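You operate a simulated robot arm through the tools that you are given. There is no shell and no other tool. Be economical: measure what you need, move in short steps, check, and stop when the job is done.

The job below is to be done with a simulated two-armed robot. You get a single attempt, and the scene is never put back.

## Task
Light the shelf lamp; put the step wedge and the lens from the REPAIR block under it.
Fine: hold the foam block while you pull the lens out; the block goes into the blue tray. Set down upright: lens.
Where things are to end (x, y in the base frame): lens within 0.13 m of [0.45, -0.18]; step wedge within 0.13 m of [0.49, -0.04].

The check looks at the end state, three seconds after you hand in, the way a careful person would. Anything else that was tipped, shoved, dropped, spilled or broken makes it a failure.

## Robot
Two 7-joint arms with two-finger grippers on one trunk, on a base that drives. Base frame: it is fixed to the floor where the robot stands at the start and does not move with it; the origin is under the middle of the robot, x ahead of it, y to its left, z up; the surface under the hand at the start is at about z = 0.885. Readings come in m, rad, newtons and seconds.
The left shoulder is at the start at [0.024, 0.213, 1.281], the right one opposite. With the tool pointing down near the work surface each hand reaches from about 0.1 to 0.74 m from the robot's upright axis, wherever it stands, measured 20 degrees to its own side. Places, roughly: blue tray [0.2, -0.7, 0.9]; shelf lamp switch [0.7, 0, 1.3]; steel table [0.5, -0.3, 0.9]. Payload 2.2 kg a hand.
The tool frame of a hand sits at the grasp point between the pads (the TCP): z along the fingers, y along the line on which they close. The tips reach 0.019 m beyond it. Largest opening 0.116 m; the body of the gripper starts 0.07 m behind the TCP.
Orientation is that of the tool frame in the base frame, as a unit quaternion [w, x, y, z]. With the fingers straight down and closing along the base's y, the tool's x points along the base's -x, its y along +y and its z along -z.

## Interface
- The arms move only by the tool arm_command. It takes "left_moves", "right_moves" or both (then of equal length, played together; a hand with none holds still); each is a list of rows, each an object of numbers (a shift or turn left out is 0, a gripper value left out holds the last): "dx", "dy", "dz": the shift along the tool's x, y, z in m; "wx", "wy", "wz": the turn, a rotation vector about the tool's x, y, z in rad; "gripper": the opening, from 0 (shut) to 1 (fully open). In form: [{"dx": .., "dy": .., "dz": .., "wx": .., "wy": .., "wz": .., "gripper": ..}, ...]. A call has 1 to 10 rows; each row is the pose to reach, as a shift and turn from the pose commanded when the call began, along the tool's axes at that moment. Rows are played at 5 a second. More than 0.05 m and 0.15 rad between two rows, or a gripper value outside its range, and nothing of the call is played. A pose out of reach is approached as far as the arm can. The call stops where the force on the tool passes 90 N (or 10 N more than at its start, if that is more) or the arm is blocked; 0.2 s more then pass. Each finger halts on what it meets, pressing with about 41 N; the grip force reading is that of the motor and also rises with nothing between the fingers. The clock runs only during rows and for 0.2 s after the last one: add rows that repeat a pose to give the fingers time. The reply holds the time, the measured pose of the TCP, the force on the tool along the base axes, the opening and the grip force, in the units named above and with some noise, with the torque about the TCP (base axes, N m) and any sound that the robot's microphone picked up.
- Cameras (640 x 400 px; columns grow to the right, rows downward): "scene" is now at [0.1292, -0.0241, 1.4737]; the picture's right is [-0.35, -0.94, -0.00], its down [-0.41, 0.16, -0.90] and it looks along [0.84, -0.32, -0.44] (base axes); focal length 214 px, centre (320, 200). "left" rides on the left gripper at [0.069, 0.015, -0.097] in its tool frame; the picture's right is [-0.21, 0.98, 0.00], its down [-0.76, -0.17, -0.63] and it looks along [-0.62, -0.14, 0.78] (tool axes); focal length 251 px, centre (320, 200). "right" rides on the right gripper at [0.069, -0.015, -0.097] in its tool frame; the picture's right is [0.21, 0.98, 0.00], its down [-0.76, 0.17, -0.63] and it looks along [-0.62, 0.13, 0.78] (tool axes); focal length 251 px, centre (320, 200). There is no depth. A picture from a camera that has moved, and an enlarged one, comes with that camera's place and axes in the base frame and with its lens. The place of the scene camera against the robot may be out by one fixed shift of up to 0.018 m in any direction.
- snapshot(camera): a new picture of that camera. No time passes.
- slide_trunk(by): slides the trunk up (or, below 0, down) by that many m; the arms and the scene camera ride with it, the base frame stays. It gives what a move gives, with no picture.
- drive_base(legs): drives the robot by 1 to 6 legs, each [ahead, left, turn to the left] in m, m and rad, along the robot's own axes; the way and the turn of a leg run together, so that a leg with both is an arc; at most 1.5 m and 3.142 rad a leg. The arms and the cameras ride along, it lands a little off, and it stops where it bumps. It gives what a move gives.
- pan_tilt(pan, tilt): turns the head with the scene camera to pan (to the left, within 1.396 rad either way) and tilt (down, from -0.506 to 1.204), counted from straight ahead of the robot. It gives what a move gives.
- enlarge(camera, box): a new picture of the part [left, top, right, bottom] of that camera's present view, enlarged. No time passes.
- hand_in(): hands the job in; it is judged then, once.

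Go step by step. Nothing tells you exact positions but the pictures and the camera data: compare them with the known pose of the tool, close in by small moves and look again before you grip or let go. The budget is 120 turns and 88 pictures, counting those below and the enlarged ones. Unless the task says otherwise, let go and move clear before handing in, and close with one line.

The tools are called after "Request:" as name(argument=value, ...) on one line, values as JSON. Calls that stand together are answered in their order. arm_command: Moves the arms, as the interface text tells. Its arguments: {"type":"object","properties":{"left_moves":{"type":"array"},"right_moves":{"type":"array"}},"required":[]} The other tools are called the same way: slide_trunk (by) slides the trunk up or down; drive_base (legs) drives the base; pan_tilt (pan, tilt) turns the head that bears the scene camera; snapshot (camera) takes a picture; enlarge (camera, box) takes an enlarged picture of a part of a camera's view; hand_in () hands the job in.

At the start:

```text
clock: 0.0
left_tool_pos: [0.4015, 0.0219, 1.4572]
left_ee_rot: [0.0, 0.0, 1.0, 0.0]
left_ft_force: [0.5, -0.2, -0.5]
left_moment: [-0.01, 0.0, -0.01]
left_grip_width: 0.1158
left_grip_force: 0.1
right_tool_pos: [0.4636, -0.3926, 1.4412]
right_ee_rot: [0.0, 0.0, 1.0, 0.001]
right_ft_force: [0.2, 0.3, 0.4]
right_moment: [-0.01, -0.01, 0.02]
right_grip_width: 0.1161
right_grip_force: 0.0
trunk travel left (down, up): [-0.425, 0.065]
robot x, y, heading: [0.001, -0.0012, -0.001]
head pan, tilt: [-0.361, 0.449]
```

scene: 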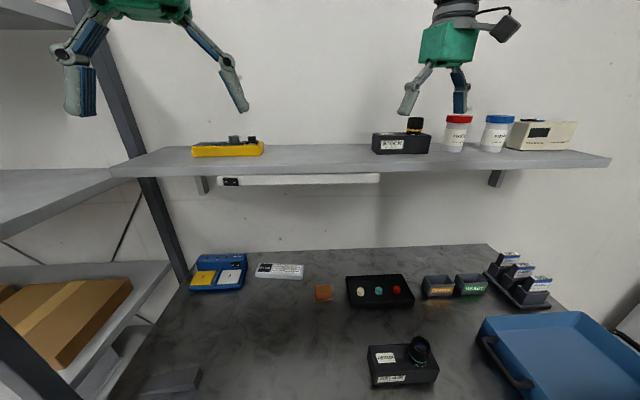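
right: 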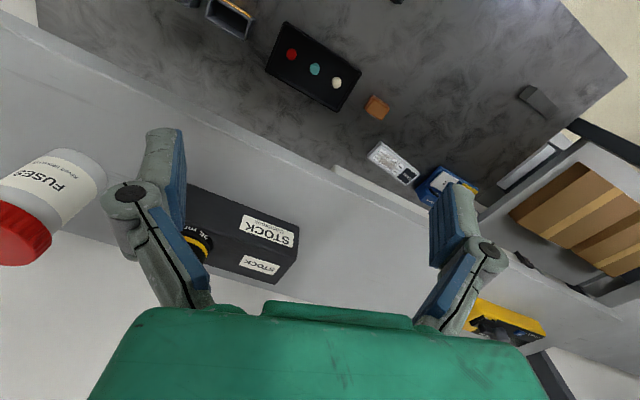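
left: 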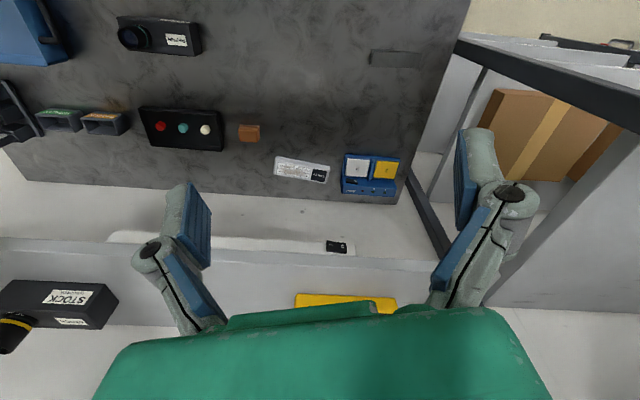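

I see the shelf with a lamp under it (switch at its left end), and a table with the REPAIR block (lens in foam) at lower right, plus several small items. I take a closer look at the lamp switch, the blocks and the candidate "step wedge".

Request:
enlarge(camera="scene", box=[120, 240, 440, 400])

Request:
enlarge(camera="scene", box=[340, 240, 580, 400])

Request:
enlarge(camera="scene", box=[180, 120, 400, 210])

```text
2.00 times, centred on (280, 320) of scene
camera zoom: at [0.1292, -0.0241, 1.4737], right [-0.35, -0.94, 0.0], down [-0.41, 0.16, -0.9], along [0.84, -0.32, -0.44], focal length 429 px, centre (400, -40)
```

zoom: 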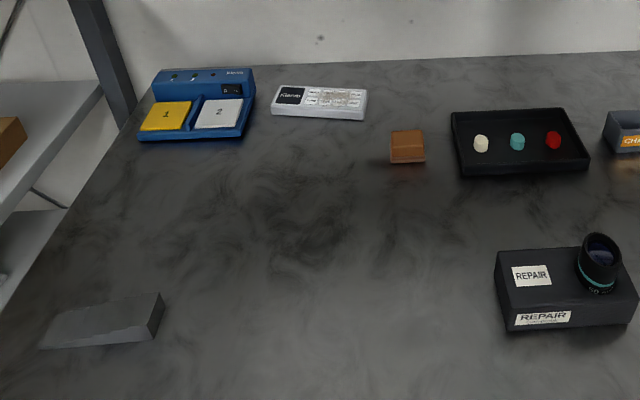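

```text
2.50 times, centred on (460, 320) of scene
camera zoom: at [0.1292, -0.0241, 1.4737], right [-0.35, -0.94, 0.0], down [-0.41, 0.16, -0.9], along [0.84, -0.32, -0.44], focal length 536 px, centre (-30, -100)
```

zoom: 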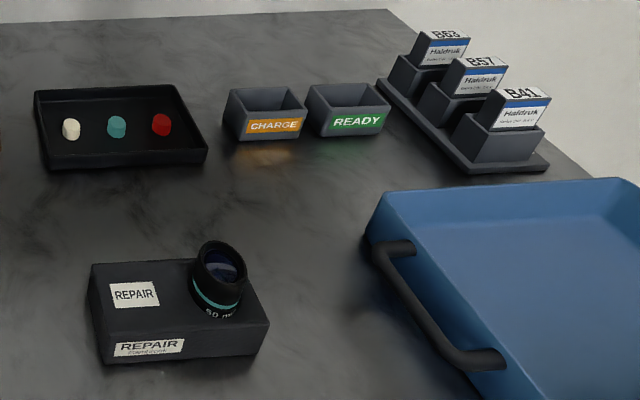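

```text
2.91 times, centred on (290, 165) of scene
camera zoom: at [0.1292, -0.0241, 1.4737], right [-0.35, -0.94, 0.0], down [-0.41, 0.16, -0.9], along [0.84, -0.32, -0.44], focal length 624 px, centre (407, 302)
```

zoom: 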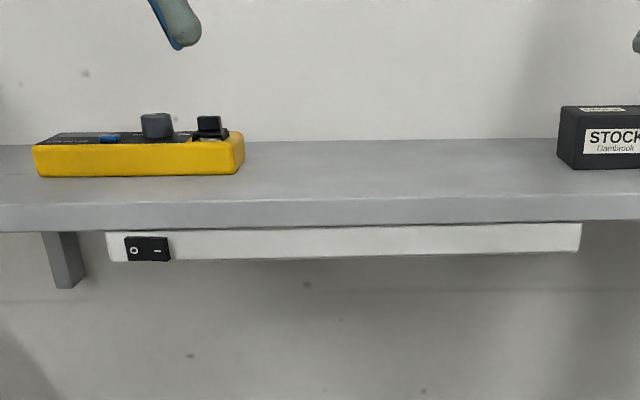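

The wedge looks to be the grey bar near (0.48, 0.20), and the REPAIR block is near (0.32, -0.30) with its lens on the right half. The lamp switch is near (0.69, 0.0, 1.27), with its "-" half on the right. I start with the lamp, turning the left hand to point forward with the fingers shut.

Request:
arm_command(left_moves=[{"wy": -0.148, "dz": 0.019, "gripper": 0}, {"wy": -0.296, "dz": 0.038}, {"wy": -0.444, "dz": 0.057}, {"wy": -0.592, "dz": 0.076}, {"wy": -0.74, "dz": 0.095}, {"wy": -0.888, "dz": 0.114}, {"wy": -1.036, "dz": 0.133}, {"wy": -1.184, "dz": 0.152}, {"wy": -1.332, "dz": 0.171}, {"wy": -1.48, "dz": 0.187}])

```text
clock: 2.2
left_tool_pos: [0.3979, 0.0227, 1.2706]
left_ee_rot: [0.676, 0.001, 0.736, 0.0]
left_ft_force: [-1.0, -0.1, 0.0]
left_moment: [0.03, 0.01, 0.01]
left_grip_width: 0.0001
left_grip_force: 28.8
right_tool_pos: [0.4631, -0.3928, 1.4423]
right_ee_rot: [0.0, 0.0, 1.0, 0.0]
right_ft_force: [0.6, 0.0, 0.5]
right_moment: [0.01, -0.01, 0.0]
right_grip_width: 0.1161
right_grip_force: 0.1
trunk travel left (down, up): [-0.425, 0.065]
robot x, y, heading: [-0.0041, -0.0018, 0.0]
head pan, tilt: [-0.361, 0.449]
```

The hand points nearly forward at (0.40, 0.02, 1.27). I finish the turn, advance, and look with the left camera.

Request:
arm_command(left_moves=[{"wy": -0.09}, {"wy": -0.09, "dz": 0.04, "dx": -0.003}, {"wy": -0.09, "dz": 0.08, "dx": -0.007}, {"wy": -0.09, "dz": 0.12, "dx": -0.011}, {"wy": -0.09, "dz": 0.15, "dx": -0.014}, {"wy": -0.09, "dz": 0.15, "dx": -0.014}])

Request:
snapshot(camera="left")

Request:
snapshot(camera="scene")

```text
clock: 3.6
left_tool_pos: [0.5487, 0.0244, 1.2724]
left_ee_rot: [0.707, 0.0, 0.707, 0.0]
left_ft_force: [-0.5, -0.2, -0.4]
left_moment: [0.02, 0.04, -0.01]
left_grip_width: 0.0001
left_grip_force: 28.2
right_tool_pos: [0.4615, -0.3916, 1.443]
right_ee_rot: [0.001, 0.0, 1.0, 0.0]
right_ft_force: [-0.3, -0.1, -0.3]
right_moment: [0.02, -0.01, 0.02]
right_grip_width: 0.1157
right_grip_force: 0.0
trunk travel left (down, up): [-0.425, 0.065]
robot x, y, heading: [0.0003, 0.0014, 0.002]
head pan, tilt: [-0.361, 0.449]
```

```text
81 pictures are left
camera left: at [0.4526, 0.0394, 1.2026], right [0.0, 0.98, 0.21], down [-0.63, -0.17, 0.76], along [0.77, -0.14, 0.62], focal length 251 px, centre (320, 200)
```

left: 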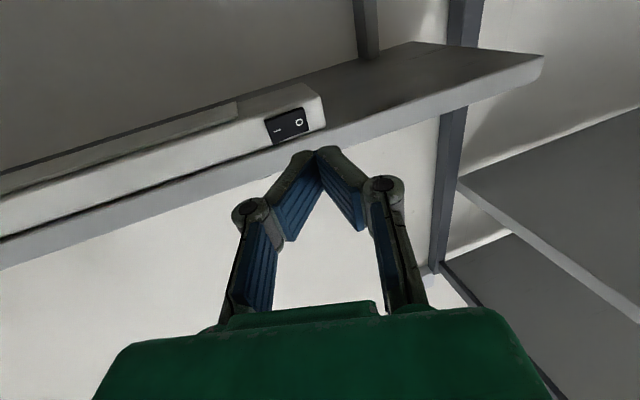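

```text
80 pictures are left
camera scene: at [0.1291, -0.0244, 1.4737], right [-0.35, -0.94, 0.0], down [-0.41, 0.16, -0.9], along [0.84, -0.32, -0.44], focal length 214 px, centre (320, 200)
```

scene: 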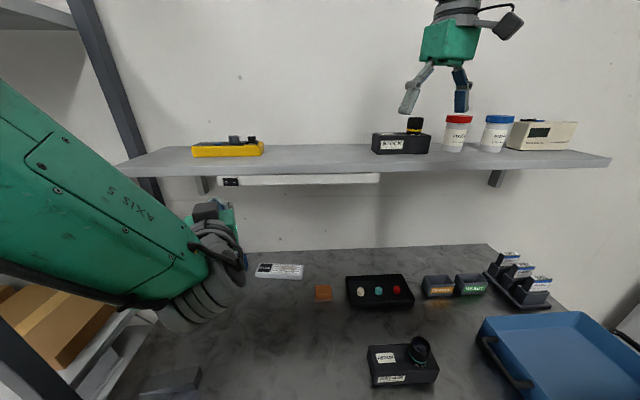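

The hand camera and scene camera together put the "-" half of the switch at roughly (0.66, -0.018, 1.283). I line up with it and look again.

Request:
arm_command(left_moves=[{"dy": -0.023, "dx": -0.005, "dz": 0.015}, {"dy": -0.046, "dx": -0.01, "dz": 0.03}, {"dy": -0.046, "dx": -0.01, "dz": 0.03}])

Request:
snapshot(camera="left")

```text
clock: 4.4
left_tool_pos: [0.5776, -0.0226, 1.284]
left_ee_rot: [0.708, -0.001, 0.706, -0.001]
left_ft_force: [-0.3, 0.8, 0.4]
left_moment: [0.0, 0.0, -0.01]
left_grip_width: 0.0002
left_grip_force: 28.5
right_tool_pos: [0.46, -0.3909, 1.4437]
right_ee_rot: [0.0, 0.0, 1.0, 0.0]
right_ft_force: [-0.5, 0.0, -1.1]
right_moment: [-0.05, -0.01, -0.03]
right_grip_width: 0.1157
right_grip_force: 0.1
trunk travel left (down, up): [-0.425, 0.065]
robot x, y, heading: [-0.0018, -0.0007, -0.003]
head pan, tilt: [-0.361, 0.449]
```

```text
79 pictures are left
camera left: at [0.4818, -0.008, 1.2152], right [0.0, 0.98, 0.21], down [-0.63, -0.16, 0.76], along [0.77, -0.13, 0.62], focal length 251 px, centre (320, 200)
```

left: 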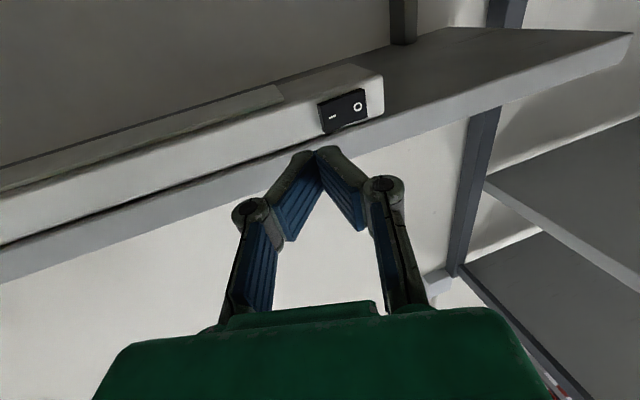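

Triangulating from two hand views puts the "-" mark at about (0.637, -0.012, 1.276). I move closer and check.

Request:
arm_command(left_moves=[{"dy": 0.005, "dx": 0.01, "dz": 0.012}, {"dy": 0.005, "dx": 0.01, "dz": 0.022}, {"dy": 0.005, "dx": 0.01, "dz": 0.022}])

Request:
enlarge(camera="left", box=[240, 40, 440, 165])

```text
clock: 5.2
left_tool_pos: [0.5991, -0.0172, 1.272]
left_ee_rot: [0.707, -0.001, 0.707, 0.0]
left_ft_force: [0.0, 0.2, 0.0]
left_moment: [0.0, -0.01, -0.01]
left_grip_width: 0.0
left_grip_force: 28.5
right_tool_pos: [0.4603, -0.3916, 1.4434]
right_ee_rot: [0.0, -0.001, 1.0, 0.0]
right_ft_force: [0.0, 0.1, -0.3]
right_moment: [0.03, 0.01, 0.01]
right_grip_width: 0.1162
right_grip_force: 0.0
trunk travel left (down, up): [-0.425, 0.065]
robot x, y, heading: [-0.0002, 0.0012, 0.0]
head pan, tilt: [-0.361, 0.449]
```

```text
3.20 times, centred on (340, 102) of left
camera zoom: at [0.5041, -0.002, 1.2025], right [0.0, 0.98, 0.21], down [-0.63, -0.17, 0.76], along [0.77, -0.13, 0.62], focal length 805 px, centre (256, 512)
```

zoom: 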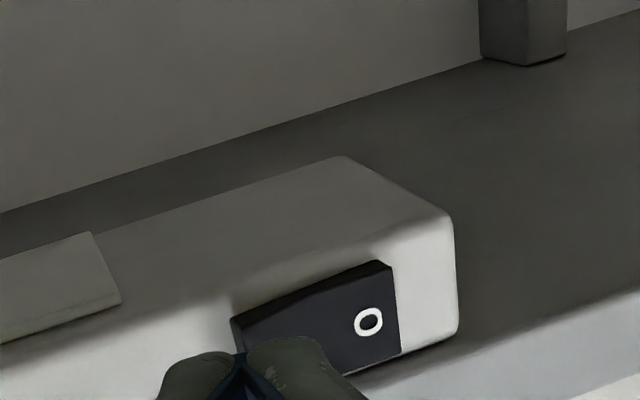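

The fingers cover the "-" half. I advance in small steps, watching the force and listening for a click.

Request:
arm_command(left_moves=[{"dz": 0.005, "dx": 0.002}, {"dz": 0.01, "dx": 0.002}, {"dz": 0.014, "dx": 0.002}, {"dz": 0.017, "dx": 0.002}, {"dz": 0.02, "dx": 0.002}])

```text
clock: 6.4
left_tool_pos: [0.621, -0.0169, 1.2697]
left_ee_rot: [0.707, 0.0, 0.707, 0.0]
left_ft_force: [-0.3, -0.3, 0.4]
left_moment: [-0.01, 0.03, -0.01]
left_grip_width: 0.0
left_grip_force: 28.2
right_tool_pos: [0.4607, -0.3912, 1.4426]
right_ee_rot: [0.001, 0.001, 1.0, 0.001]
right_ft_force: [0.6, -0.5, -0.1]
right_moment: [-0.01, 0.0, -0.02]
right_grip_width: 0.1159
right_grip_force: 0.2
trunk travel left (down, up): [-0.425, 0.065]
robot x, y, heading: [0.0004, 0.0019, -0.001]
head pan, tilt: [-0.361, 0.449]
```

No contact yet with the tip at about x = 0.640. I continue in small steps.

Request:
arm_command(left_moves=[{"dz": 0.003}, {"dz": 0.006}, {"dz": 0.009}, {"dz": 0.012}])

Request:
enlarge(camera="left", box=[240, 40, 440, 165])

```text
clock: 7.4
left_tool_pos: [0.6306, -0.0204, 1.2695]
left_ee_rot: [0.707, 0.0, 0.707, 0.0]
left_ft_force: [-9.7, -1.8, -1.0]
left_moment: [-0.01, -0.01, -0.02]
left_grip_width: 0.0062
left_grip_force: 28.4
right_tool_pos: [0.4604, -0.3927, 1.4433]
right_ee_rot: [0.002, 0.0, 1.0, 0.001]
right_ft_force: [0.2, -0.9, 0.0]
right_moment: [-0.01, -0.01, 0.03]
right_grip_width: 0.1161
right_grip_force: 0.1
trunk travel left (down, up): [-0.425, 0.065]
robot x, y, heading: [0.0023, -0.0025, 0.003]
head pan, tilt: [-0.361, 0.449]
heard: click
```

```text
3.20 times, centred on (340, 102) of left
camera zoom: at [0.5345, -0.0033, 1.2013], right [0.0, 0.98, 0.22], down [-0.63, -0.17, 0.76], along [0.77, -0.14, 0.62], focal length 805 px, centre (256, 512)
```

zoom: 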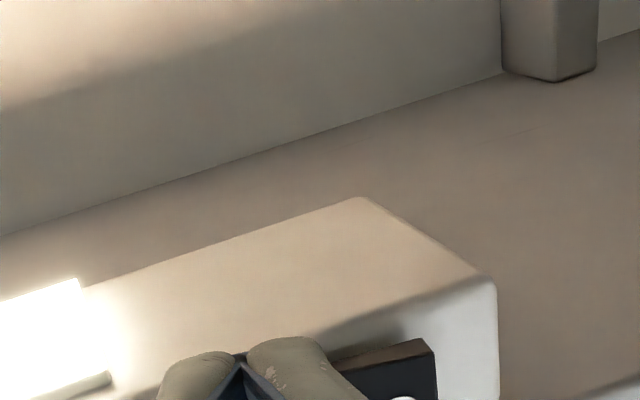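

There was a click and the lamp is lit. I back the hand off and turn it down again toward the wedge.

Request:
arm_command(left_moves=[{"dz": -0.04}, {"dz": -0.08}, {"dz": -0.12}, {"dz": -0.16}, {"dz": -0.2}, {"dz": -0.2, "dy": 0.04}, {"dz": -0.2, "dy": 0.08}, {"dz": -0.2, "dy": 0.12}, {"dz": -0.2, "dy": 0.16}])

Request:
arm_command(left_moves=[{"wy": 0.148}, {"wy": 0.296}, {"wy": 0.444}, {"wy": 0.592}, {"wy": 0.74}, {"wy": 0.888}, {"wy": 1.036}, {"wy": 1.184}, {"wy": 1.332}, {"wy": 1.48}])

Request:
arm_command(left_moves=[{"wy": 0.09}, {"wy": 0.09, "dz": 0.04}, {"wy": 0.09, "dz": 0.08}, {"wy": 0.09, "dz": 0.11, "gripper": 1}, {"wy": 0.09, "dz": 0.11}])

Request:
snapshot(camera="left")

Request:
snapshot(camera="scene")

```text
clock: 9.4
left_tool_pos: [0.4565, 0.1273, 1.2685]
left_ee_rot: [0.707, 0.0, 0.707, -0.002]
left_ft_force: [0.0, 0.4, 0.4]
left_moment: [-0.02, -0.02, -0.02]
left_grip_width: 0.0
left_grip_force: 27.9
left hand out of reach, approached as far as the arm can: row 9
right_tool_pos: [0.4624, -0.3902, 1.443]
right_ee_rot: [0.0, 0.0, 1.0, -0.001]
right_ft_force: [0.5, 0.5, -0.3]
right_moment: [0.01, 0.03, 0.01]
right_grip_width: 0.1161
right_grip_force: 0.1
trunk travel left (down, up): [-0.425, 0.065]
robot x, y, heading: [-0.002, 0.0056, 0.0]
head pan, tilt: [-0.361, 0.449]
```

```text
clock: 11.6
left_tool_pos: [0.4553, 0.1232, 1.2668]
left_ee_rot: [0.044, 0.0, 0.999, 0.001]
left_ft_force: [-0.4, 0.0, 0.0]
left_moment: [0.03, -0.01, 0.01]
left_grip_width: 0.0
left_grip_force: 28.5
right_tool_pos: [0.4624, -0.3948, 1.4415]
right_ee_rot: [0.0, 0.0, 1.0, 0.001]
right_ft_force: [0.8, 0.2, -0.7]
right_moment: [-0.01, 0.02, 0.02]
right_grip_width: 0.1159
right_grip_force: 0.1
trunk travel left (down, up): [-0.425, 0.065]
robot x, y, heading: [0.0015, -0.0014, -0.001]
head pan, tilt: [-0.361, 0.449]
```

```text
clock: 12.8
left_tool_pos: [0.4627, 0.1269, 1.1591]
left_ee_rot: [0.001, 0.001, 1.0, 0.0]
left_ft_force: [0.1, -0.5, -0.6]
left_moment: [0.0, -0.01, -0.03]
left_grip_width: 0.1159
left_grip_force: 0.1
right_tool_pos: [0.4609, -0.3906, 1.4445]
right_ee_rot: [0.001, 0.001, 1.0, 0.001]
right_ft_force: [0.1, 0.5, 1.7]
right_moment: [0.04, 0.0, 0.0]
right_grip_width: 0.1158
right_grip_force: 0.1
trunk travel left (down, up): [-0.425, 0.065]
robot x, y, heading: [-0.0009, -0.002, -0.005]
head pan, tilt: [-0.361, 0.449]
```

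```text
76 pictures are left
camera left: at [0.3941, 0.1413, 1.2563], right [0.21, 0.98, 0.0], down [0.76, -0.17, 0.63], along [0.62, -0.14, -0.77], focal length 251 px, centre (320, 200)
```

left: 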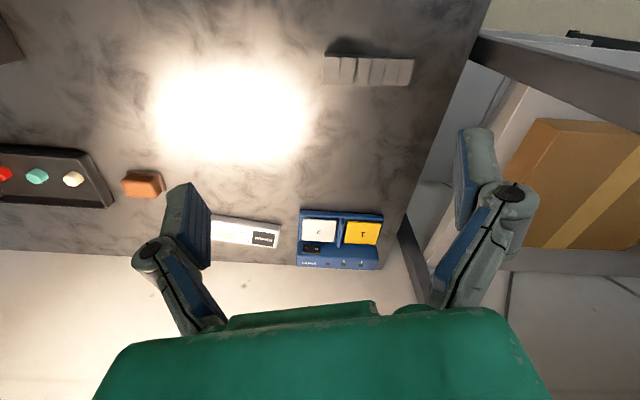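

```text
75 pictures are left
camera scene: at [0.1296, -0.0242, 1.4737], right [-0.35, -0.94, 0.0], down [-0.41, 0.16, -0.9], along [0.84, -0.32, -0.44], focal length 214 px, centre (320, 200)
```

scene: 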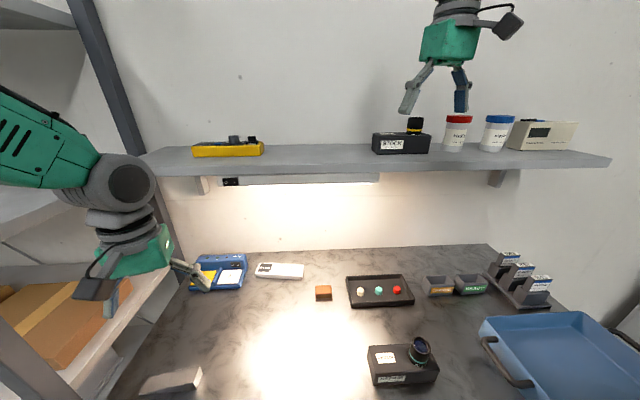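

The grey bar is indeed stepped, so it is the step wedge, lying from about (0.469, 0.127) to (0.498, 0.246). I enlarge it to see its heights.

Request:
enlarge(camera="left", box=[300, 20, 440, 110])

Request:
enlarge(camera="scene", box=[120, 330, 240, 400])

```text
4.44 times, centred on (370, 65) of left
camera zoom: at [0.3941, 0.1413, 1.2563], right [0.21, 0.98, 0.0], down [0.76, -0.17, 0.63], along [0.62, -0.14, -0.77], focal length 1118 px, centre (98, 800)
```

zoom: 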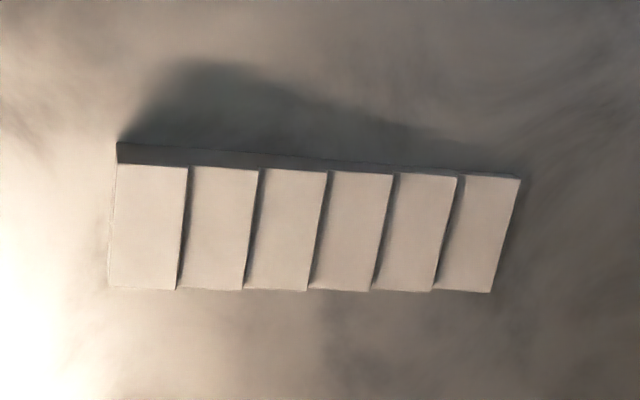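

```text
5.33 times, centred on (180, 365) of scene
camera zoom: at [0.1296, -0.0242, 1.4737], right [-0.35, -0.94, 0.0], down [-0.41, 0.16, -0.9], along [0.84, -0.32, -0.44], focal length 1144 px, centre (1067, -680)
```

zoom: 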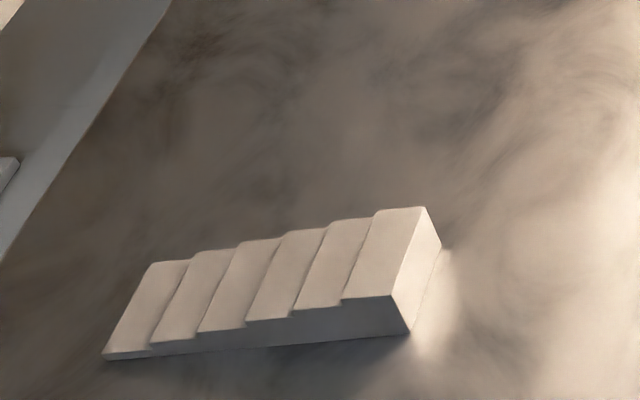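

The wedge's thick end is at about (0.469, 0.128), its thin end at (0.500, 0.243), and it is 0.03 m wide. I turn the left hand by -75° to close across the width and hover above it.

Request:
arm_command(left_moves=[{"wz": -0.145, "dx": -0.002, "dy": 0.005, "dz": 0.015}, {"wz": -0.29, "dx": -0.004, "dy": 0.01, "dz": 0.03}, {"wz": -0.435, "dx": -0.006, "dy": 0.015, "dz": 0.045}, {"wz": -0.58, "dx": -0.008, "dy": 0.02, "dz": 0.06}, {"wz": -0.725, "dx": -0.01, "dy": 0.025, "dz": 0.075}, {"wz": -0.87, "dx": -0.012, "dy": 0.03, "dz": 0.09}, {"wz": -1.015, "dx": -0.014, "dy": 0.035, "dz": 0.1}, {"wz": -1.16, "dx": -0.016, "dy": 0.04, "dz": 0.11}, {"wz": -1.309, "dx": -0.017, "dy": 0.041, "dz": 0.12}, {"wz": -1.309, "dx": -0.017, "dy": 0.041, "dz": 0.13}])

Request:
snapshot(camera="left")

```text
clock: 15.0
left_tool_pos: [0.482, 0.1687, 1.0282]
left_ee_rot: [-0.004, -0.613, 0.79, -0.005]
left_ft_force: [-1.2, 0.1, -0.2]
left_moment: [-0.01, 0.0, 0.03]
left_grip_width: 0.116
left_grip_force: 0.0
right_tool_pos: [0.461, -0.3911, 1.4429]
right_ee_rot: [0.001, 0.0, 1.0, 0.0]
right_ft_force: [-0.3, 0.6, 0.1]
right_moment: [-0.01, -0.05, 0.02]
right_grip_width: 0.116
right_grip_force: 0.0
trunk travel left (down, up): [-0.425, 0.065]
robot x, y, heading: [-0.0017, 0.0003, 0.002]
head pan, tilt: [-0.361, 0.449]
```

```text
72 pictures are left
camera left: at [0.4514, 0.1066, 1.1261], right [-0.89, 0.45, -0.01], down [0.35, 0.7, 0.63], along [0.29, 0.56, -0.78], focal length 251 px, centre (320, 200)
```

left: 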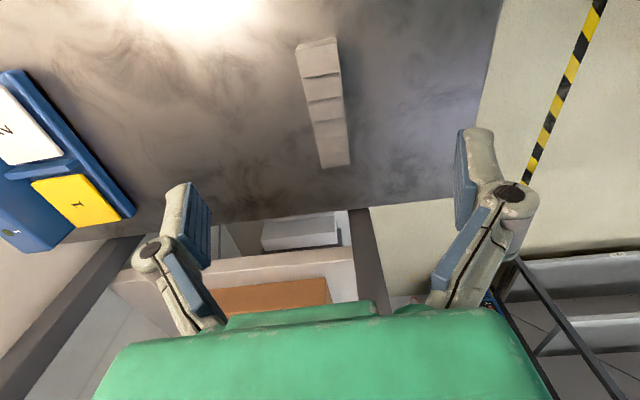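

Both views agree on the wedge pose. I lower the open hand over it.

Request:
arm_command(left_moves=[{"dz": 0.04, "wz": 0.025, "gripper": 0.7}, {"dz": 0.075, "wz": 0.025}, {"dz": 0.1, "wz": 0.025}, {"dz": 0.117, "wz": 0.025}, {"dz": 0.117, "wz": 0.025}])

Request:
snapshot(camera="left")

```text
clock: 16.2
left_tool_pos: [0.4821, 0.167, 0.9109]
left_ee_rot: [0.001, -0.599, 0.801, -0.001]
left_ft_force: [0.1, 0.3, -0.2]
left_moment: [0.0, 0.06, -0.03]
left_grip_width: 0.0816
left_grip_force: 0.0
right_tool_pos: [0.4605, -0.3913, 1.4426]
right_ee_rot: [0.003, 0.0, 1.0, -0.001]
right_ft_force: [-0.6, 0.8, -0.3]
right_moment: [-0.01, -0.01, 0.0]
right_grip_width: 0.1162
right_grip_force: 0.1
trunk travel left (down, up): [-0.425, 0.065]
robot x, y, heading: [0.001, -0.0, -0.004]
head pan, tilt: [-0.361, 0.449]
```

```text
71 pictures are left
camera left: at [0.4482, 0.1055, 1.008], right [-0.88, 0.48, 0.0], down [0.37, 0.68, 0.63], along [0.31, 0.55, -0.77], focal length 251 px, centre (320, 200)
```

left: 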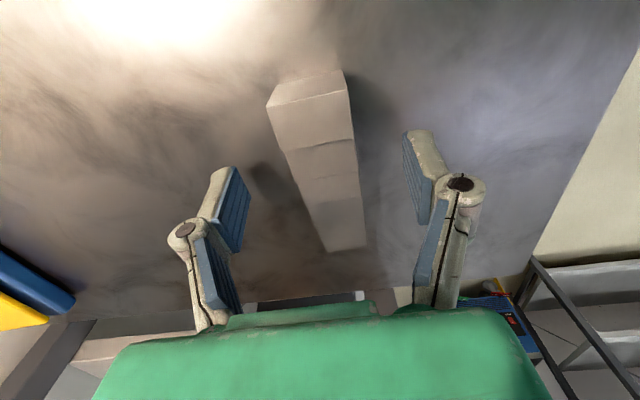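

The wedge lies between the fingers. I close and lift slightly.

Request:
arm_command(left_moves=[{"gripper": 0}, {"gripper": 0}, {"gripper": 0}, {"dz": -0.03}, {"dz": -0.07}, {"dz": -0.07}])

Request:
snapshot(camera="left")

```text
clock: 17.6
left_tool_pos: [0.4833, 0.1651, 0.9804]
left_ee_rot: [0.001, -0.599, 0.8, 0.0]
left_ft_force: [0.5, -0.1, -1.5]
left_moment: [-0.01, 0.02, -0.02]
left_grip_width: 0.0328
left_grip_force: 41.0
right_tool_pos: [0.4633, -0.3927, 1.4408]
right_ee_rot: [0.0, 0.0, 1.0, 0.0]
right_ft_force: [0.1, 0.6, 0.6]
right_moment: [-0.02, 0.0, 0.04]
right_grip_width: 0.1158
right_grip_force: 0.0
trunk travel left (down, up): [-0.425, 0.065]
robot x, y, heading: [0.0001, 0.0013, -0.002]
head pan, tilt: [-0.361, 0.449]
```

```text
70 pictures are left
camera left: at [0.4493, 0.1035, 1.0775], right [-0.88, 0.48, 0.0], down [0.37, 0.68, 0.63], along [0.3, 0.55, -0.78], focal length 251 px, centre (320, 200)
```

left: 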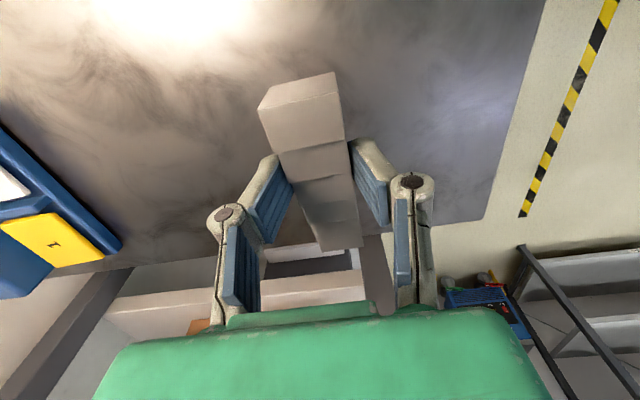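

The wedge is held. I carry it to about (0.49, -0.02) and lower it.

Request:
arm_command(left_moves=[{"dx": 0.039, "dy": -0.012}, {"dx": 0.078, "dy": -0.024}, {"dx": 0.117, "dy": -0.036}, {"dx": 0.156, "dy": -0.048}, {"dx": 0.194, "dy": -0.06}, {"dx": 0.194, "dy": -0.06, "dz": 0.03}, {"dx": 0.194, "dy": -0.06, "dz": 0.05}, {"dx": 0.194, "dy": -0.06, "dz": 0.06}, {"dx": 0.194, "dy": -0.06, "dz": 0.067}, {"dx": 0.194, "dy": -0.06, "dz": 0.067}])

Request:
snapshot(camera="left")

Request:
snapshot(camera="scene")

```text
clock: 19.8
left_tool_pos: [0.4852, -0.0346, 0.9135]
left_ee_rot: [0.0, -0.599, 0.801, -0.001]
left_ft_force: [-0.2, 0.0, -3.0]
left_moment: [-0.01, -0.01, 0.01]
left_grip_width: 0.0323
left_grip_force: 40.8
right_tool_pos: [0.4617, -0.3927, 1.4426]
right_ee_rot: [0.0, 0.0, 1.0, 0.0]
right_ft_force: [-0.2, 0.1, 0.8]
right_moment: [-0.01, 0.01, -0.01]
right_grip_width: 0.1159
right_grip_force: 0.0
trunk travel left (down, up): [-0.425, 0.065]
robot x, y, heading: [0.0015, -0.0016, 0.003]
head pan, tilt: [-0.361, 0.449]
```

```text
69 pictures are left
camera left: at [0.4514, -0.0972, 1.0111], right [-0.88, 0.48, 0.0], down [0.37, 0.68, 0.63], along [0.31, 0.55, -0.77], focal length 251 px, centre (320, 200)
```

left: 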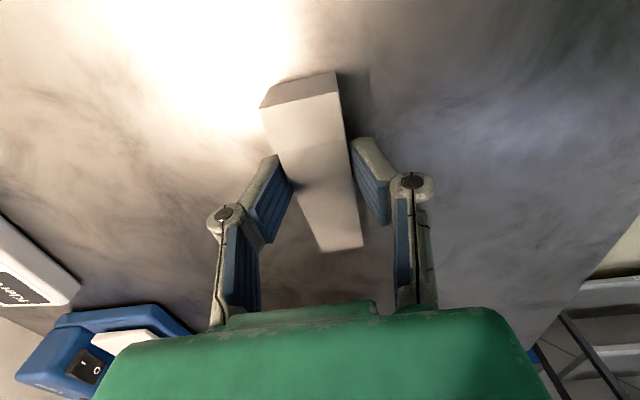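

```text
68 pictures are left
camera scene: at [0.1305, -0.0253, 1.4735], right [-0.35, -0.94, 0.0], down [-0.41, 0.16, -0.9], along [0.84, -0.32, -0.44], focal length 214 px, centre (320, 200)
```

scene: 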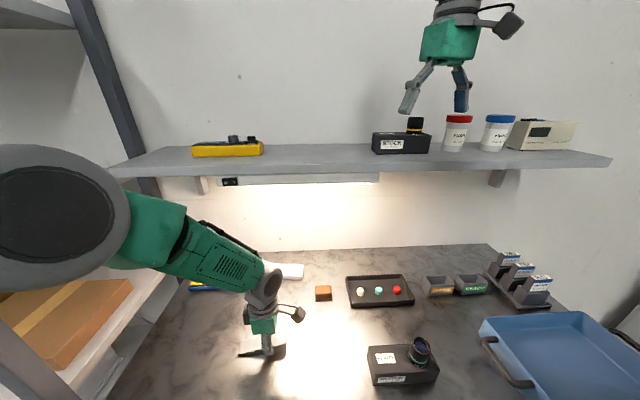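

It is about 2 mm above the table. I set it down, open, and rise.

Request:
arm_command(left_moves=[{"dz": 0.002}, {"dz": 0.0035}, {"dz": 0.0035, "gripper": 0.45}, {"dz": 0.0035, "gripper": 0.6}, {"dz": -0.03, "gripper": 0.7}, {"dz": -0.08}, {"dz": -0.13}, {"dz": -0.17}])

Request:
snapshot(camera="left")

```text
clock: 21.8
left_tool_pos: [0.4629, -0.0222, 1.0313]
left_ee_rot: [-0.06, -0.613, 0.787, 0.031]
left_ft_force: [-0.4, 0.2, 0.1]
left_moment: [-0.02, -0.03, 0.0]
left_grip_width: 0.0813
left_grip_force: 0.2
right_tool_pos: [0.4565, -0.3878, 1.4462]
right_ee_rot: [0.003, 0.001, 1.0, -0.002]
right_ft_force: [-0.1, -0.6, -0.2]
right_moment: [-0.01, -0.02, -0.02]
right_grip_width: 0.1161
right_grip_force: 0.0
trunk travel left (down, up): [-0.425, 0.065]
robot x, y, heading: [0.0008, -0.0042, -0.002]
head pan, tilt: [-0.361, 0.449]
stopped in row 8 (left hand): the arm was blocked; the commanded pose is now the measured one
```

```text
67 pictures are left
camera left: at [0.4445, -0.084, 1.1328], right [-0.89, 0.45, 0.11], down [0.43, 0.71, 0.56], along [0.18, 0.55, -0.82], focal length 251 px, centre (320, 200)
```

left: 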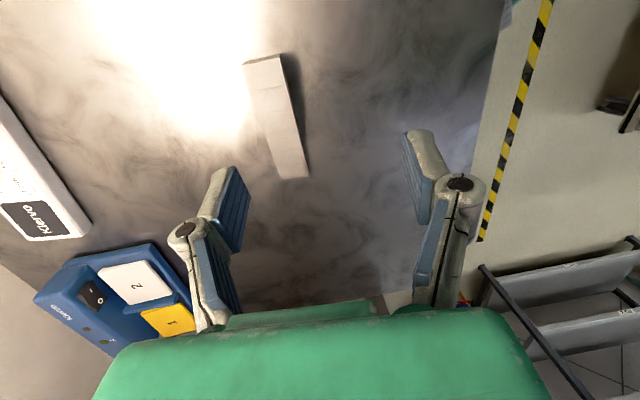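

The wedge is down, but the left arm was blocked while rising. I look at where it is touching.

Request:
snapshot(camera="scene")

Request:
snapshot(camera="right")

```text
66 pictures are left
camera scene: at [0.1298, -0.0253, 1.4736], right [-0.35, -0.94, 0.0], down [-0.41, 0.16, -0.9], along [0.84, -0.32, -0.44], focal length 214 px, centre (320, 200)
```

scene: 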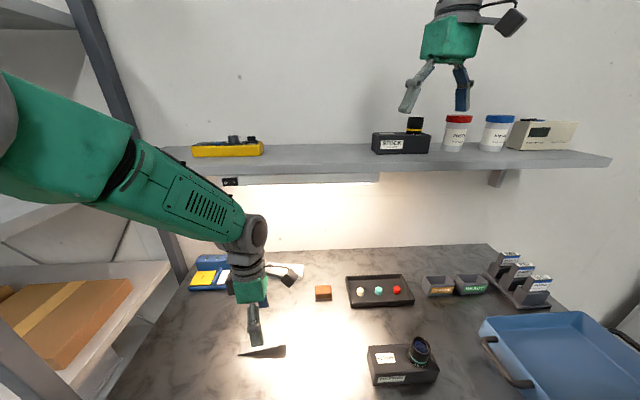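

```text
65 pictures are left
camera right: at [0.3876, -0.4042, 1.542], right [-0.21, 0.98, 0.0], down [0.75, 0.17, 0.64], along [0.62, 0.13, -0.77], focal length 251 px, centre (320, 200)
```

right: 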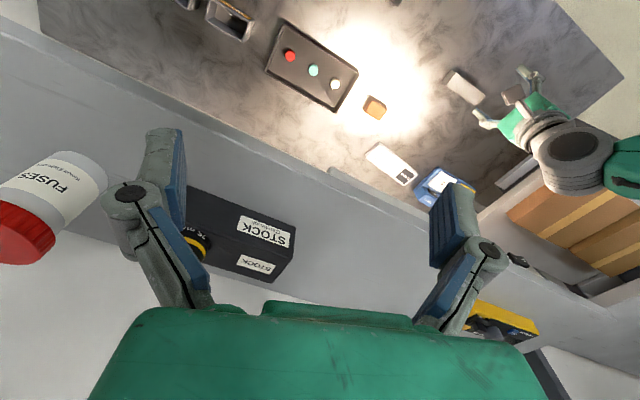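

Nothing appears touched, so it is likely an arm configuration limit. I move the hand back and left while unwinding the yaw.

Request:
arm_command(left_moves=[{"dx": -0.02, "dy": 0.02, "wz": 0.1}, {"dx": -0.04, "dy": 0.04, "wz": 0.22}, {"dx": -0.06, "dy": 0.06, "wz": 0.35}, {"dx": -0.08, "dy": 0.08, "wz": 0.48}, {"dx": -0.1, "dy": 0.09, "wz": 0.61}])

```text
clock: 23.0
left_tool_pos: [0.4002, 0.0944, 1.0371]
left_ee_rot: [-0.064, -0.345, 0.936, 0.012]
left_ft_force: [0.2, 0.0, 0.7]
left_moment: [0.0, 0.01, 0.0]
left_grip_width: 0.081
left_grip_force: 0.1
right_tool_pos: [0.457, -0.3874, 1.4449]
right_ee_rot: [0.003, 0.001, 1.0, -0.002]
right_ft_force: [-0.1, 0.0, 0.3]
right_moment: [0.01, 0.01, 0.02]
right_grip_width: 0.1159
right_grip_force: 0.0
trunk travel left (down, up): [-0.425, 0.065]
robot x, y, heading: [-0.0018, 0.0016, 0.004]
head pan, tilt: [-0.361, 0.449]
```

The left hand is free at (0.40, 0.09, 1.04). Now I bring the right hand above the REPAIR block, turning it so its camera sits on the outer side.

Request:
arm_command(right_moves=[{"dx": 0.015, "dy": 0.005, "dz": 0.02, "wz": -0.148}, {"dx": 0.03, "dy": 0.01, "dz": 0.045, "wz": -0.296}, {"dx": 0.045, "dy": 0.015, "dz": 0.07, "wz": -0.444}, {"dx": 0.06, "dy": 0.02, "dz": 0.095, "wz": -0.592}, {"dx": 0.075, "dy": 0.025, "dz": 0.12, "wz": -0.74}, {"dx": 0.09, "dy": 0.03, "dz": 0.145, "wz": -0.888}, {"dx": 0.105, "dy": 0.035, "dz": 0.17, "wz": -1.036}, {"dx": 0.12, "dy": 0.04, "dz": 0.2, "wz": -1.184}, {"dx": 0.13, "dy": 0.045, "dz": 0.23, "wz": -1.332}, {"dx": 0.139, "dy": 0.048, "dz": 0.265, "wz": -1.48}])

Request:
snapshot(camera="right")

Request:
snapshot(camera="scene")

```text
clock: 25.2
left_tool_pos: [0.4009, 0.0946, 1.0372]
left_ee_rot: [-0.063, -0.346, 0.936, 0.013]
left_ft_force: [-0.6, -0.4, 0.5]
left_moment: [-0.02, 0.01, -0.01]
left_grip_width: 0.0813
left_grip_force: 0.1
right_tool_pos: [0.3181, -0.3419, 1.1785]
right_ee_rot: [0.001, -0.675, 0.738, -0.002]
right_ft_force: [-0.3, 0.3, 0.5]
right_moment: [-0.01, -0.04, -0.03]
right_grip_width: 0.116
right_grip_force: 0.2
trunk travel left (down, up): [-0.425, 0.065]
robot x, y, heading: [-0.0011, 0.0001, 0.003]
head pan, tilt: [-0.361, 0.449]
```

```text
64 pictures are left
camera right: at [0.3274, -0.412, 1.2757], right [-0.99, -0.13, 0.0], down [-0.1, 0.77, 0.63], along [-0.08, 0.63, -0.78], focal length 251 px, centre (320, 200)
```

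right: 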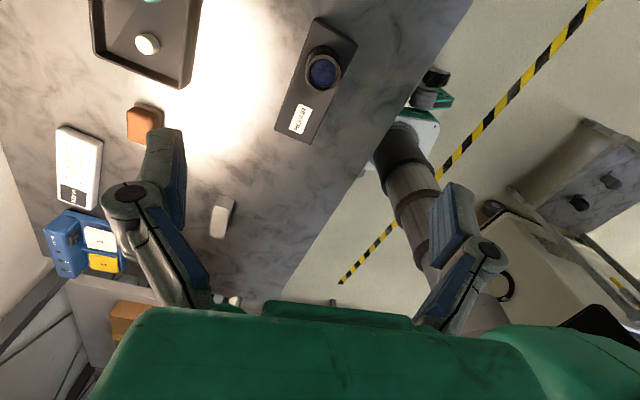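

```text
63 pictures are left
camera scene: at [0.129, -0.0246, 1.4737], right [-0.35, -0.94, 0.0], down [-0.41, 0.16, -0.9], along [0.84, -0.32, -0.44], focal length 214 px, centre (320, 200)
```

scene: 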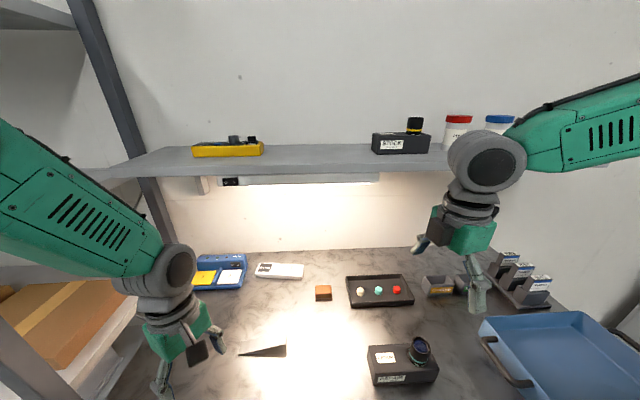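

The block runs from about (0.304, -0.383) to (0.346, -0.244), 0.055 m wide, with its axis ~17° off y and the lens at about (0.316, -0.345). I enlarge it to check heights and lens tilt, and level the left hand before turning it.

Request:
enlarge(camera="right", box=[250, 0, 400, 150])

Request:
enlarge(camera="scene", box=[350, 320, 460, 390])

Request:
arm_command(left_moves=[{"wx": 0.068, "wy": -0.109}, {"wx": 0.068, "wy": -0.109}])

```text
2.67 times, centred on (325, 75) of right
camera zoom: at [0.3274, -0.412, 1.2757], right [-0.99, -0.13, 0.0], down [-0.1, 0.77, 0.63], along [-0.08, 0.63, -0.78], focal length 670 px, centre (307, 533)
```

zoom: 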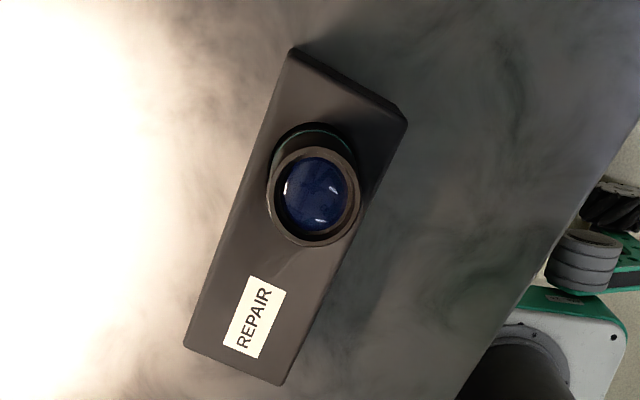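

```text
5.71 times, centred on (405, 355) of scene
camera zoom: at [0.129, -0.0246, 1.4737], right [-0.35, -0.94, 0.0], down [-0.41, 0.16, -0.9], along [0.84, -0.32, -0.44], focal length 1226 px, centre (-166, -686)
```

zoom: 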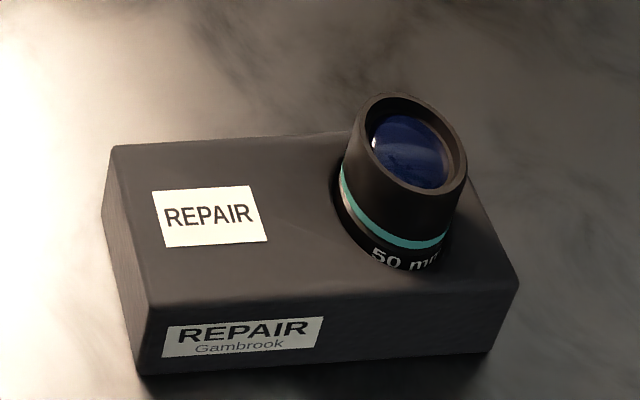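

```text
clock: 25.8
left_tool_pos: [0.4018, 0.0922, 1.0369]
left_ee_rot: [-0.002, -0.346, 0.938, 0.001]
left_ft_force: [0.0, 0.2, -0.2]
left_moment: [-0.01, 0.0, 0.01]
left_grip_width: 0.0812
left_grip_force: 0.1
right_tool_pos: [0.3194, -0.3425, 1.1787]
right_ee_rot: [0.0, -0.675, 0.738, -0.002]
right_ft_force: [-0.4, -0.1, 0.2]
right_moment: [0.01, -0.02, -0.01]
right_grip_width: 0.1161
right_grip_force: 0.1
trunk travel left (down, up): [-0.425, 0.065]
robot x, y, heading: [-0.0028, -0.0022, 0.002]
head pan, tilt: [-0.361, 0.449]
```

The block is ~0.05 m tall (top z≈0.935) and the lens stands upright, top z≈0.98, ~0.037 m across. I turn the left hand round so its camera and body stay clear of the right hand.

Request:
arm_command(left_moves=[{"wz": 0.148}, {"wz": 0.296}, {"wz": 0.444}, {"wz": 0.592}, {"wz": 0.74}, {"wz": 0.888}, {"wz": 1.036}, {"wz": 1.184}, {"wz": 1.332}, {"wz": 1.48}])

Request:
arm_command(left_moves=[{"wz": 0.136}, {"wz": 0.272}, {"wz": 0.408}, {"wz": 0.544}, {"wz": 0.68}, {"wz": 0.816}, {"wz": 0.952}, {"wz": 1.09}])

```text
clock: 28.0
left_tool_pos: [0.4007, 0.094, 1.0378]
left_ee_rot: [0.0, 0.378, 0.926, -0.001]
left_ft_force: [0.4, 0.6, -0.6]
left_moment: [-0.02, 0.01, 0.02]
left_grip_width: 0.0812
left_grip_force: 0.0
right_tool_pos: [0.3183, -0.3416, 1.1789]
right_ee_rot: [0.001, -0.675, 0.738, -0.002]
right_ft_force: [-0.6, -0.4, -0.4]
right_moment: [-0.01, -0.03, 0.02]
right_grip_width: 0.1162
right_grip_force: 0.1
trunk travel left (down, up): [-0.425, 0.065]
robot x, y, heading: [-0.0008, 0.0001, -0.003]
head pan, tilt: [-0.361, 0.449]
```

```text
clock: 29.8
left_tool_pos: [0.4011, 0.0945, 1.0376]
left_ee_rot: [0.001, 0.803, 0.596, -0.001]
left_ft_force: [0.6, 0.3, -1.1]
left_moment: [-0.02, -0.01, 0.01]
left_grip_width: 0.0813
left_grip_force: 0.0
right_tool_pos: [0.3195, -0.341, 1.1781]
right_ee_rot: [0.0, -0.674, 0.738, -0.002]
right_ft_force: [0.1, -0.2, 0.0]
right_moment: [-0.03, 0.0, 0.01]
right_grip_width: 0.1162
right_grip_force: 0.0
trunk travel left (down, up): [-0.425, 0.065]
robot x, y, heading: [-0.0019, -0.0011, -0.006]
head pan, tilt: [-0.361, 0.449]
```

The left hand is turned as wanted. I bring it, tilted 0.45 rad outward, above the label half of the block while shifting the right hand aside.

Request:
arm_command(left_moves=[{"dx": -0.041, "dy": 0.005, "wy": -0.05, "gripper": 0.8}, {"dx": -0.082, "dy": 0.01, "wy": -0.1}, {"dx": -0.123, "dy": 0.015, "wy": -0.15}, {"dx": -0.164, "dy": 0.02, "wy": -0.2}, {"dx": -0.205, "dy": 0.025, "wy": -0.25}, {"dx": -0.246, "dy": 0.03, "wy": -0.3}, {"dx": -0.287, "dy": 0.035, "wy": -0.35}, {"dx": -0.328, "dy": 0.041, "wy": -0.4}, {"dx": -0.369, "dy": 0.046, "wy": -0.45}, {"dx": -0.369, "dy": 0.046, "wy": -0.45}], right_moves=[{"dx": 0.02}, {"dx": 0.04}, {"dx": 0.06}, {"dx": 0.08}, {"dx": 0.08}, {"dx": 0.08}, {"dx": 0.08}, {"dx": 0.08}, {"dx": 0.08}, {"dx": 0.08}])

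Request:
snapshot(camera="left")

Request:
snapshot(camera="right")

```text
clock: 32.0
left_tool_pos: [0.335, -0.2733, 1.0391]
left_ee_rot: [0.132, 0.782, 0.582, -0.18]
left_ft_force: [0.8, 0.1, -0.1]
left_moment: [0.0, -0.03, -0.02]
left_grip_width: 0.093
left_grip_force: 0.1
right_tool_pos: [0.3102, -0.4205, 1.1789]
right_ee_rot: [0.0, -0.674, 0.739, -0.002]
right_ft_force: [-0.4, 0.1, -0.3]
right_moment: [0.01, -0.01, -0.03]
right_grip_width: 0.116
right_grip_force: 0.1
trunk travel left (down, up): [-0.425, 0.065]
robot x, y, heading: [0.0002, -0.0033, -0.002]
head pan, tilt: [-0.361, 0.449]
```

```text
60 pictures are left
camera left: at [0.3799, -0.1783, 1.0967], right [0.88, -0.47, 0.09], down [-0.27, -0.34, 0.9], along [-0.39, -0.82, -0.43], focal length 251 px, centre (320, 200)
```

left: 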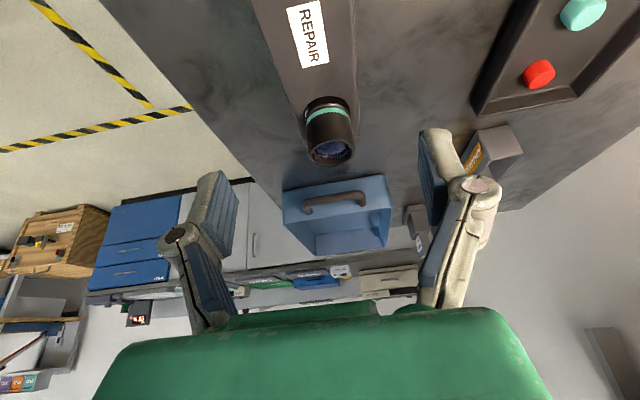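

```text
59 pictures are left
camera right: at [0.3188, -0.4909, 1.2771], right [-0.99, -0.13, 0.0], down [-0.1, 0.77, 0.63], along [-0.08, 0.63, -0.78], focal length 251 px, centre (320, 200)
```

right: 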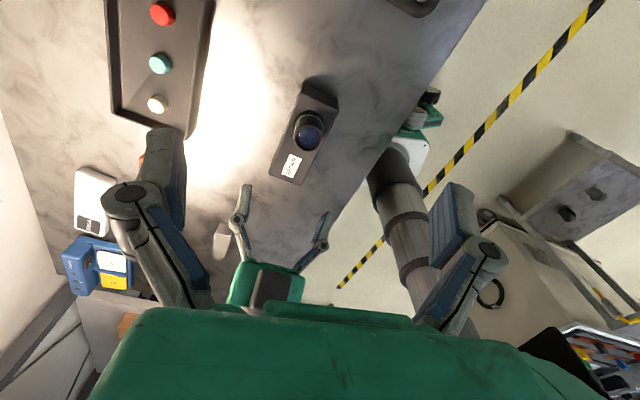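

The fingers straddle the label half of the block. I lower the left hand straight down to block height and look again.

Request:
arm_command(left_moves=[{"dx": 0.0174, "dz": 0.036, "dy": 0.002}, {"dx": 0.0348, "dz": 0.072, "dy": 0.003}, {"dx": 0.0457, "dz": 0.0945, "dy": 0.003}, {"dx": 0.0513, "dz": 0.1062, "dy": 0.003}, {"dx": 0.0513, "dz": 0.1062, "dy": 0.003}])

Request:
snapshot(camera="left")

Request:
snapshot(camera="right")

```text
clock: 33.2
left_tool_pos: [0.3404, -0.2742, 0.9214]
left_ee_rot: [0.133, 0.782, 0.582, -0.179]
left_ft_force: [-0.4, -0.2, -0.8]
left_moment: [-0.03, 0.0, -0.02]
left_grip_width: 0.0928
left_grip_force: 0.1
right_tool_pos: [0.3102, -0.421, 1.1799]
right_ee_rot: [0.001, -0.674, 0.739, -0.003]
right_ft_force: [-0.6, 0.1, 0.3]
right_moment: [-0.02, 0.0, 0.01]
right_grip_width: 0.1159
right_grip_force: 0.1
trunk travel left (down, up): [-0.425, 0.065]
robot x, y, heading: [-0.0002, 0.0026, -0.002]
head pan, tilt: [-0.361, 0.449]
```

```text
58 pictures are left
camera left: at [0.3857, -0.1783, 0.9776], right [0.88, -0.47, 0.09], down [-0.27, -0.34, 0.9], along [-0.39, -0.82, -0.43], focal length 251 px, centre (320, 200)
```

left: 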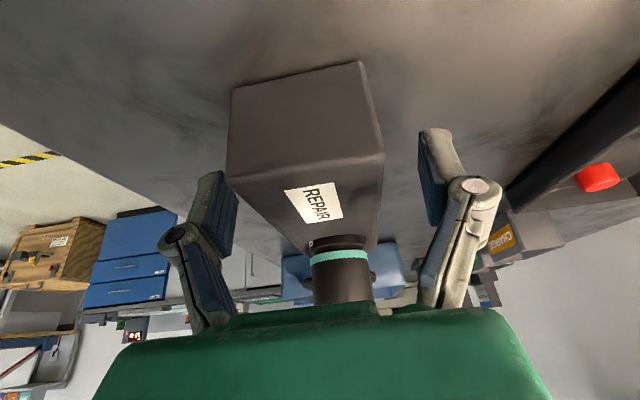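

```text
57 pictures are left
camera right: at [0.3191, -0.4917, 1.2767], right [-0.99, -0.12, 0.0], down [-0.1, 0.77, 0.63], along [-0.08, 0.63, -0.78], focal length 251 px, centre (320, 200)
```

right: 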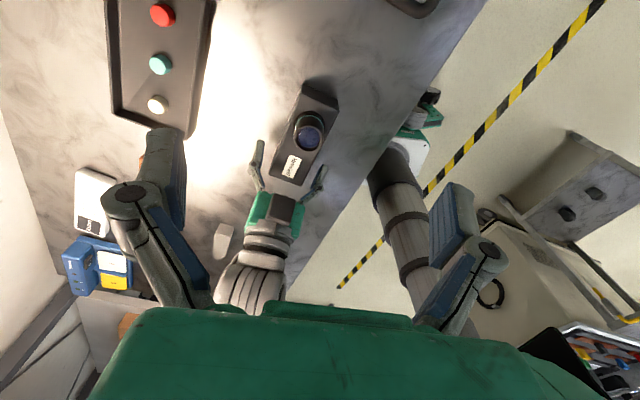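

Block is between the left fingers. I close the left gripper on it.

Request:
arm_command(left_moves=[{"gripper": 0.5}, {"gripper": 0.3}, {"gripper": 0.3}, {"gripper": 0.3}])

Request:
snapshot(camera="right")

Request:
enlarge(camera="left", box=[200, 50, 460, 310])

```text
clock: 34.2
left_tool_pos: [0.3415, -0.2737, 0.9212]
left_ee_rot: [0.133, 0.782, 0.581, -0.18]
left_ft_force: [-1.5, -0.3, -0.7]
left_moment: [-0.05, -0.03, -0.06]
left_grip_width: 0.0587
left_grip_force: 40.8
right_tool_pos: [0.3102, -0.4213, 1.1803]
right_ee_rot: [0.0, -0.674, 0.739, -0.002]
right_ft_force: [0.7, 0.1, 0.2]
right_moment: [0.02, -0.01, -0.03]
right_grip_width: 0.1161
right_grip_force: 0.0
trunk travel left (down, up): [-0.425, 0.065]
robot x, y, heading: [0.0024, 0.0011, 0.002]
head pan, tilt: [-0.361, 0.449]
```

```text
56 pictures are left
camera right: at [0.3193, -0.4917, 1.2766], right [-0.99, -0.12, 0.0], down [-0.1, 0.77, 0.63], along [-0.08, 0.63, -0.78], focal length 251 px, centre (320, 200)
```

right: 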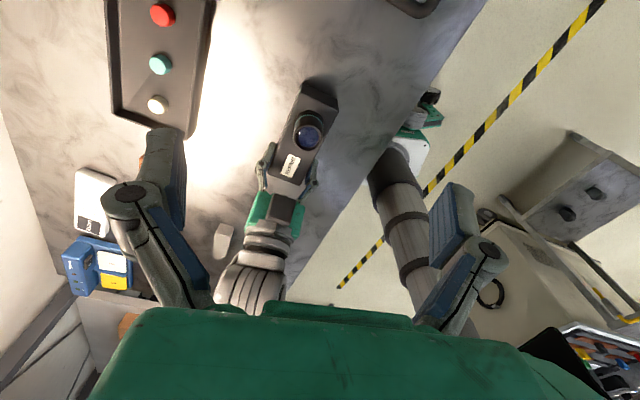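

```text
1.54 times, centred on (330, 180) of left
camera zoom: at [0.3858, -0.1783, 0.9777], right [0.88, -0.47, 0.09], down [-0.27, -0.34, 0.9], along [-0.39, -0.82, -0.43], focal length 387 px, centre (305, 231)
```

zoom: 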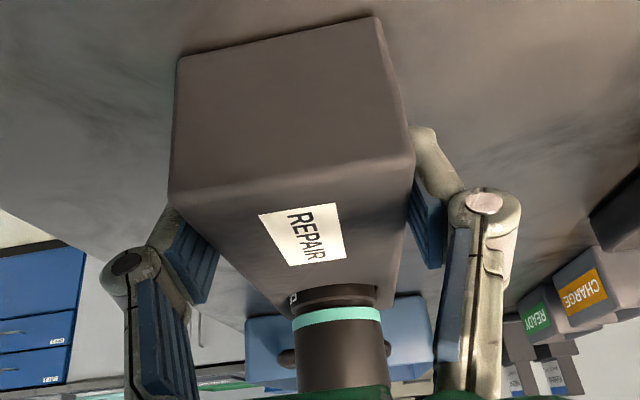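

The block is held. I zoom on the lens from the right camera for its position.

Request:
enlarge(camera="right", box=[250, 80, 370, 200])

```text
3.33 times, centred on (310, 140) of right
camera zoom: at [0.3193, -0.4917, 1.2766], right [-0.99, -0.12, 0.0], down [-0.1, 0.77, 0.63], along [-0.08, 0.63, -0.78], focal length 838 px, centre (353, 400)
```

zoom: 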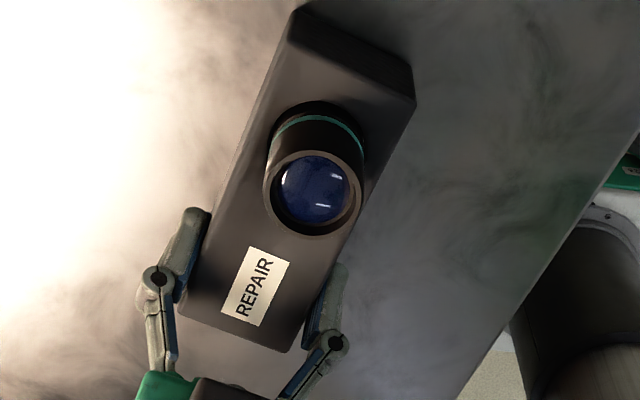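

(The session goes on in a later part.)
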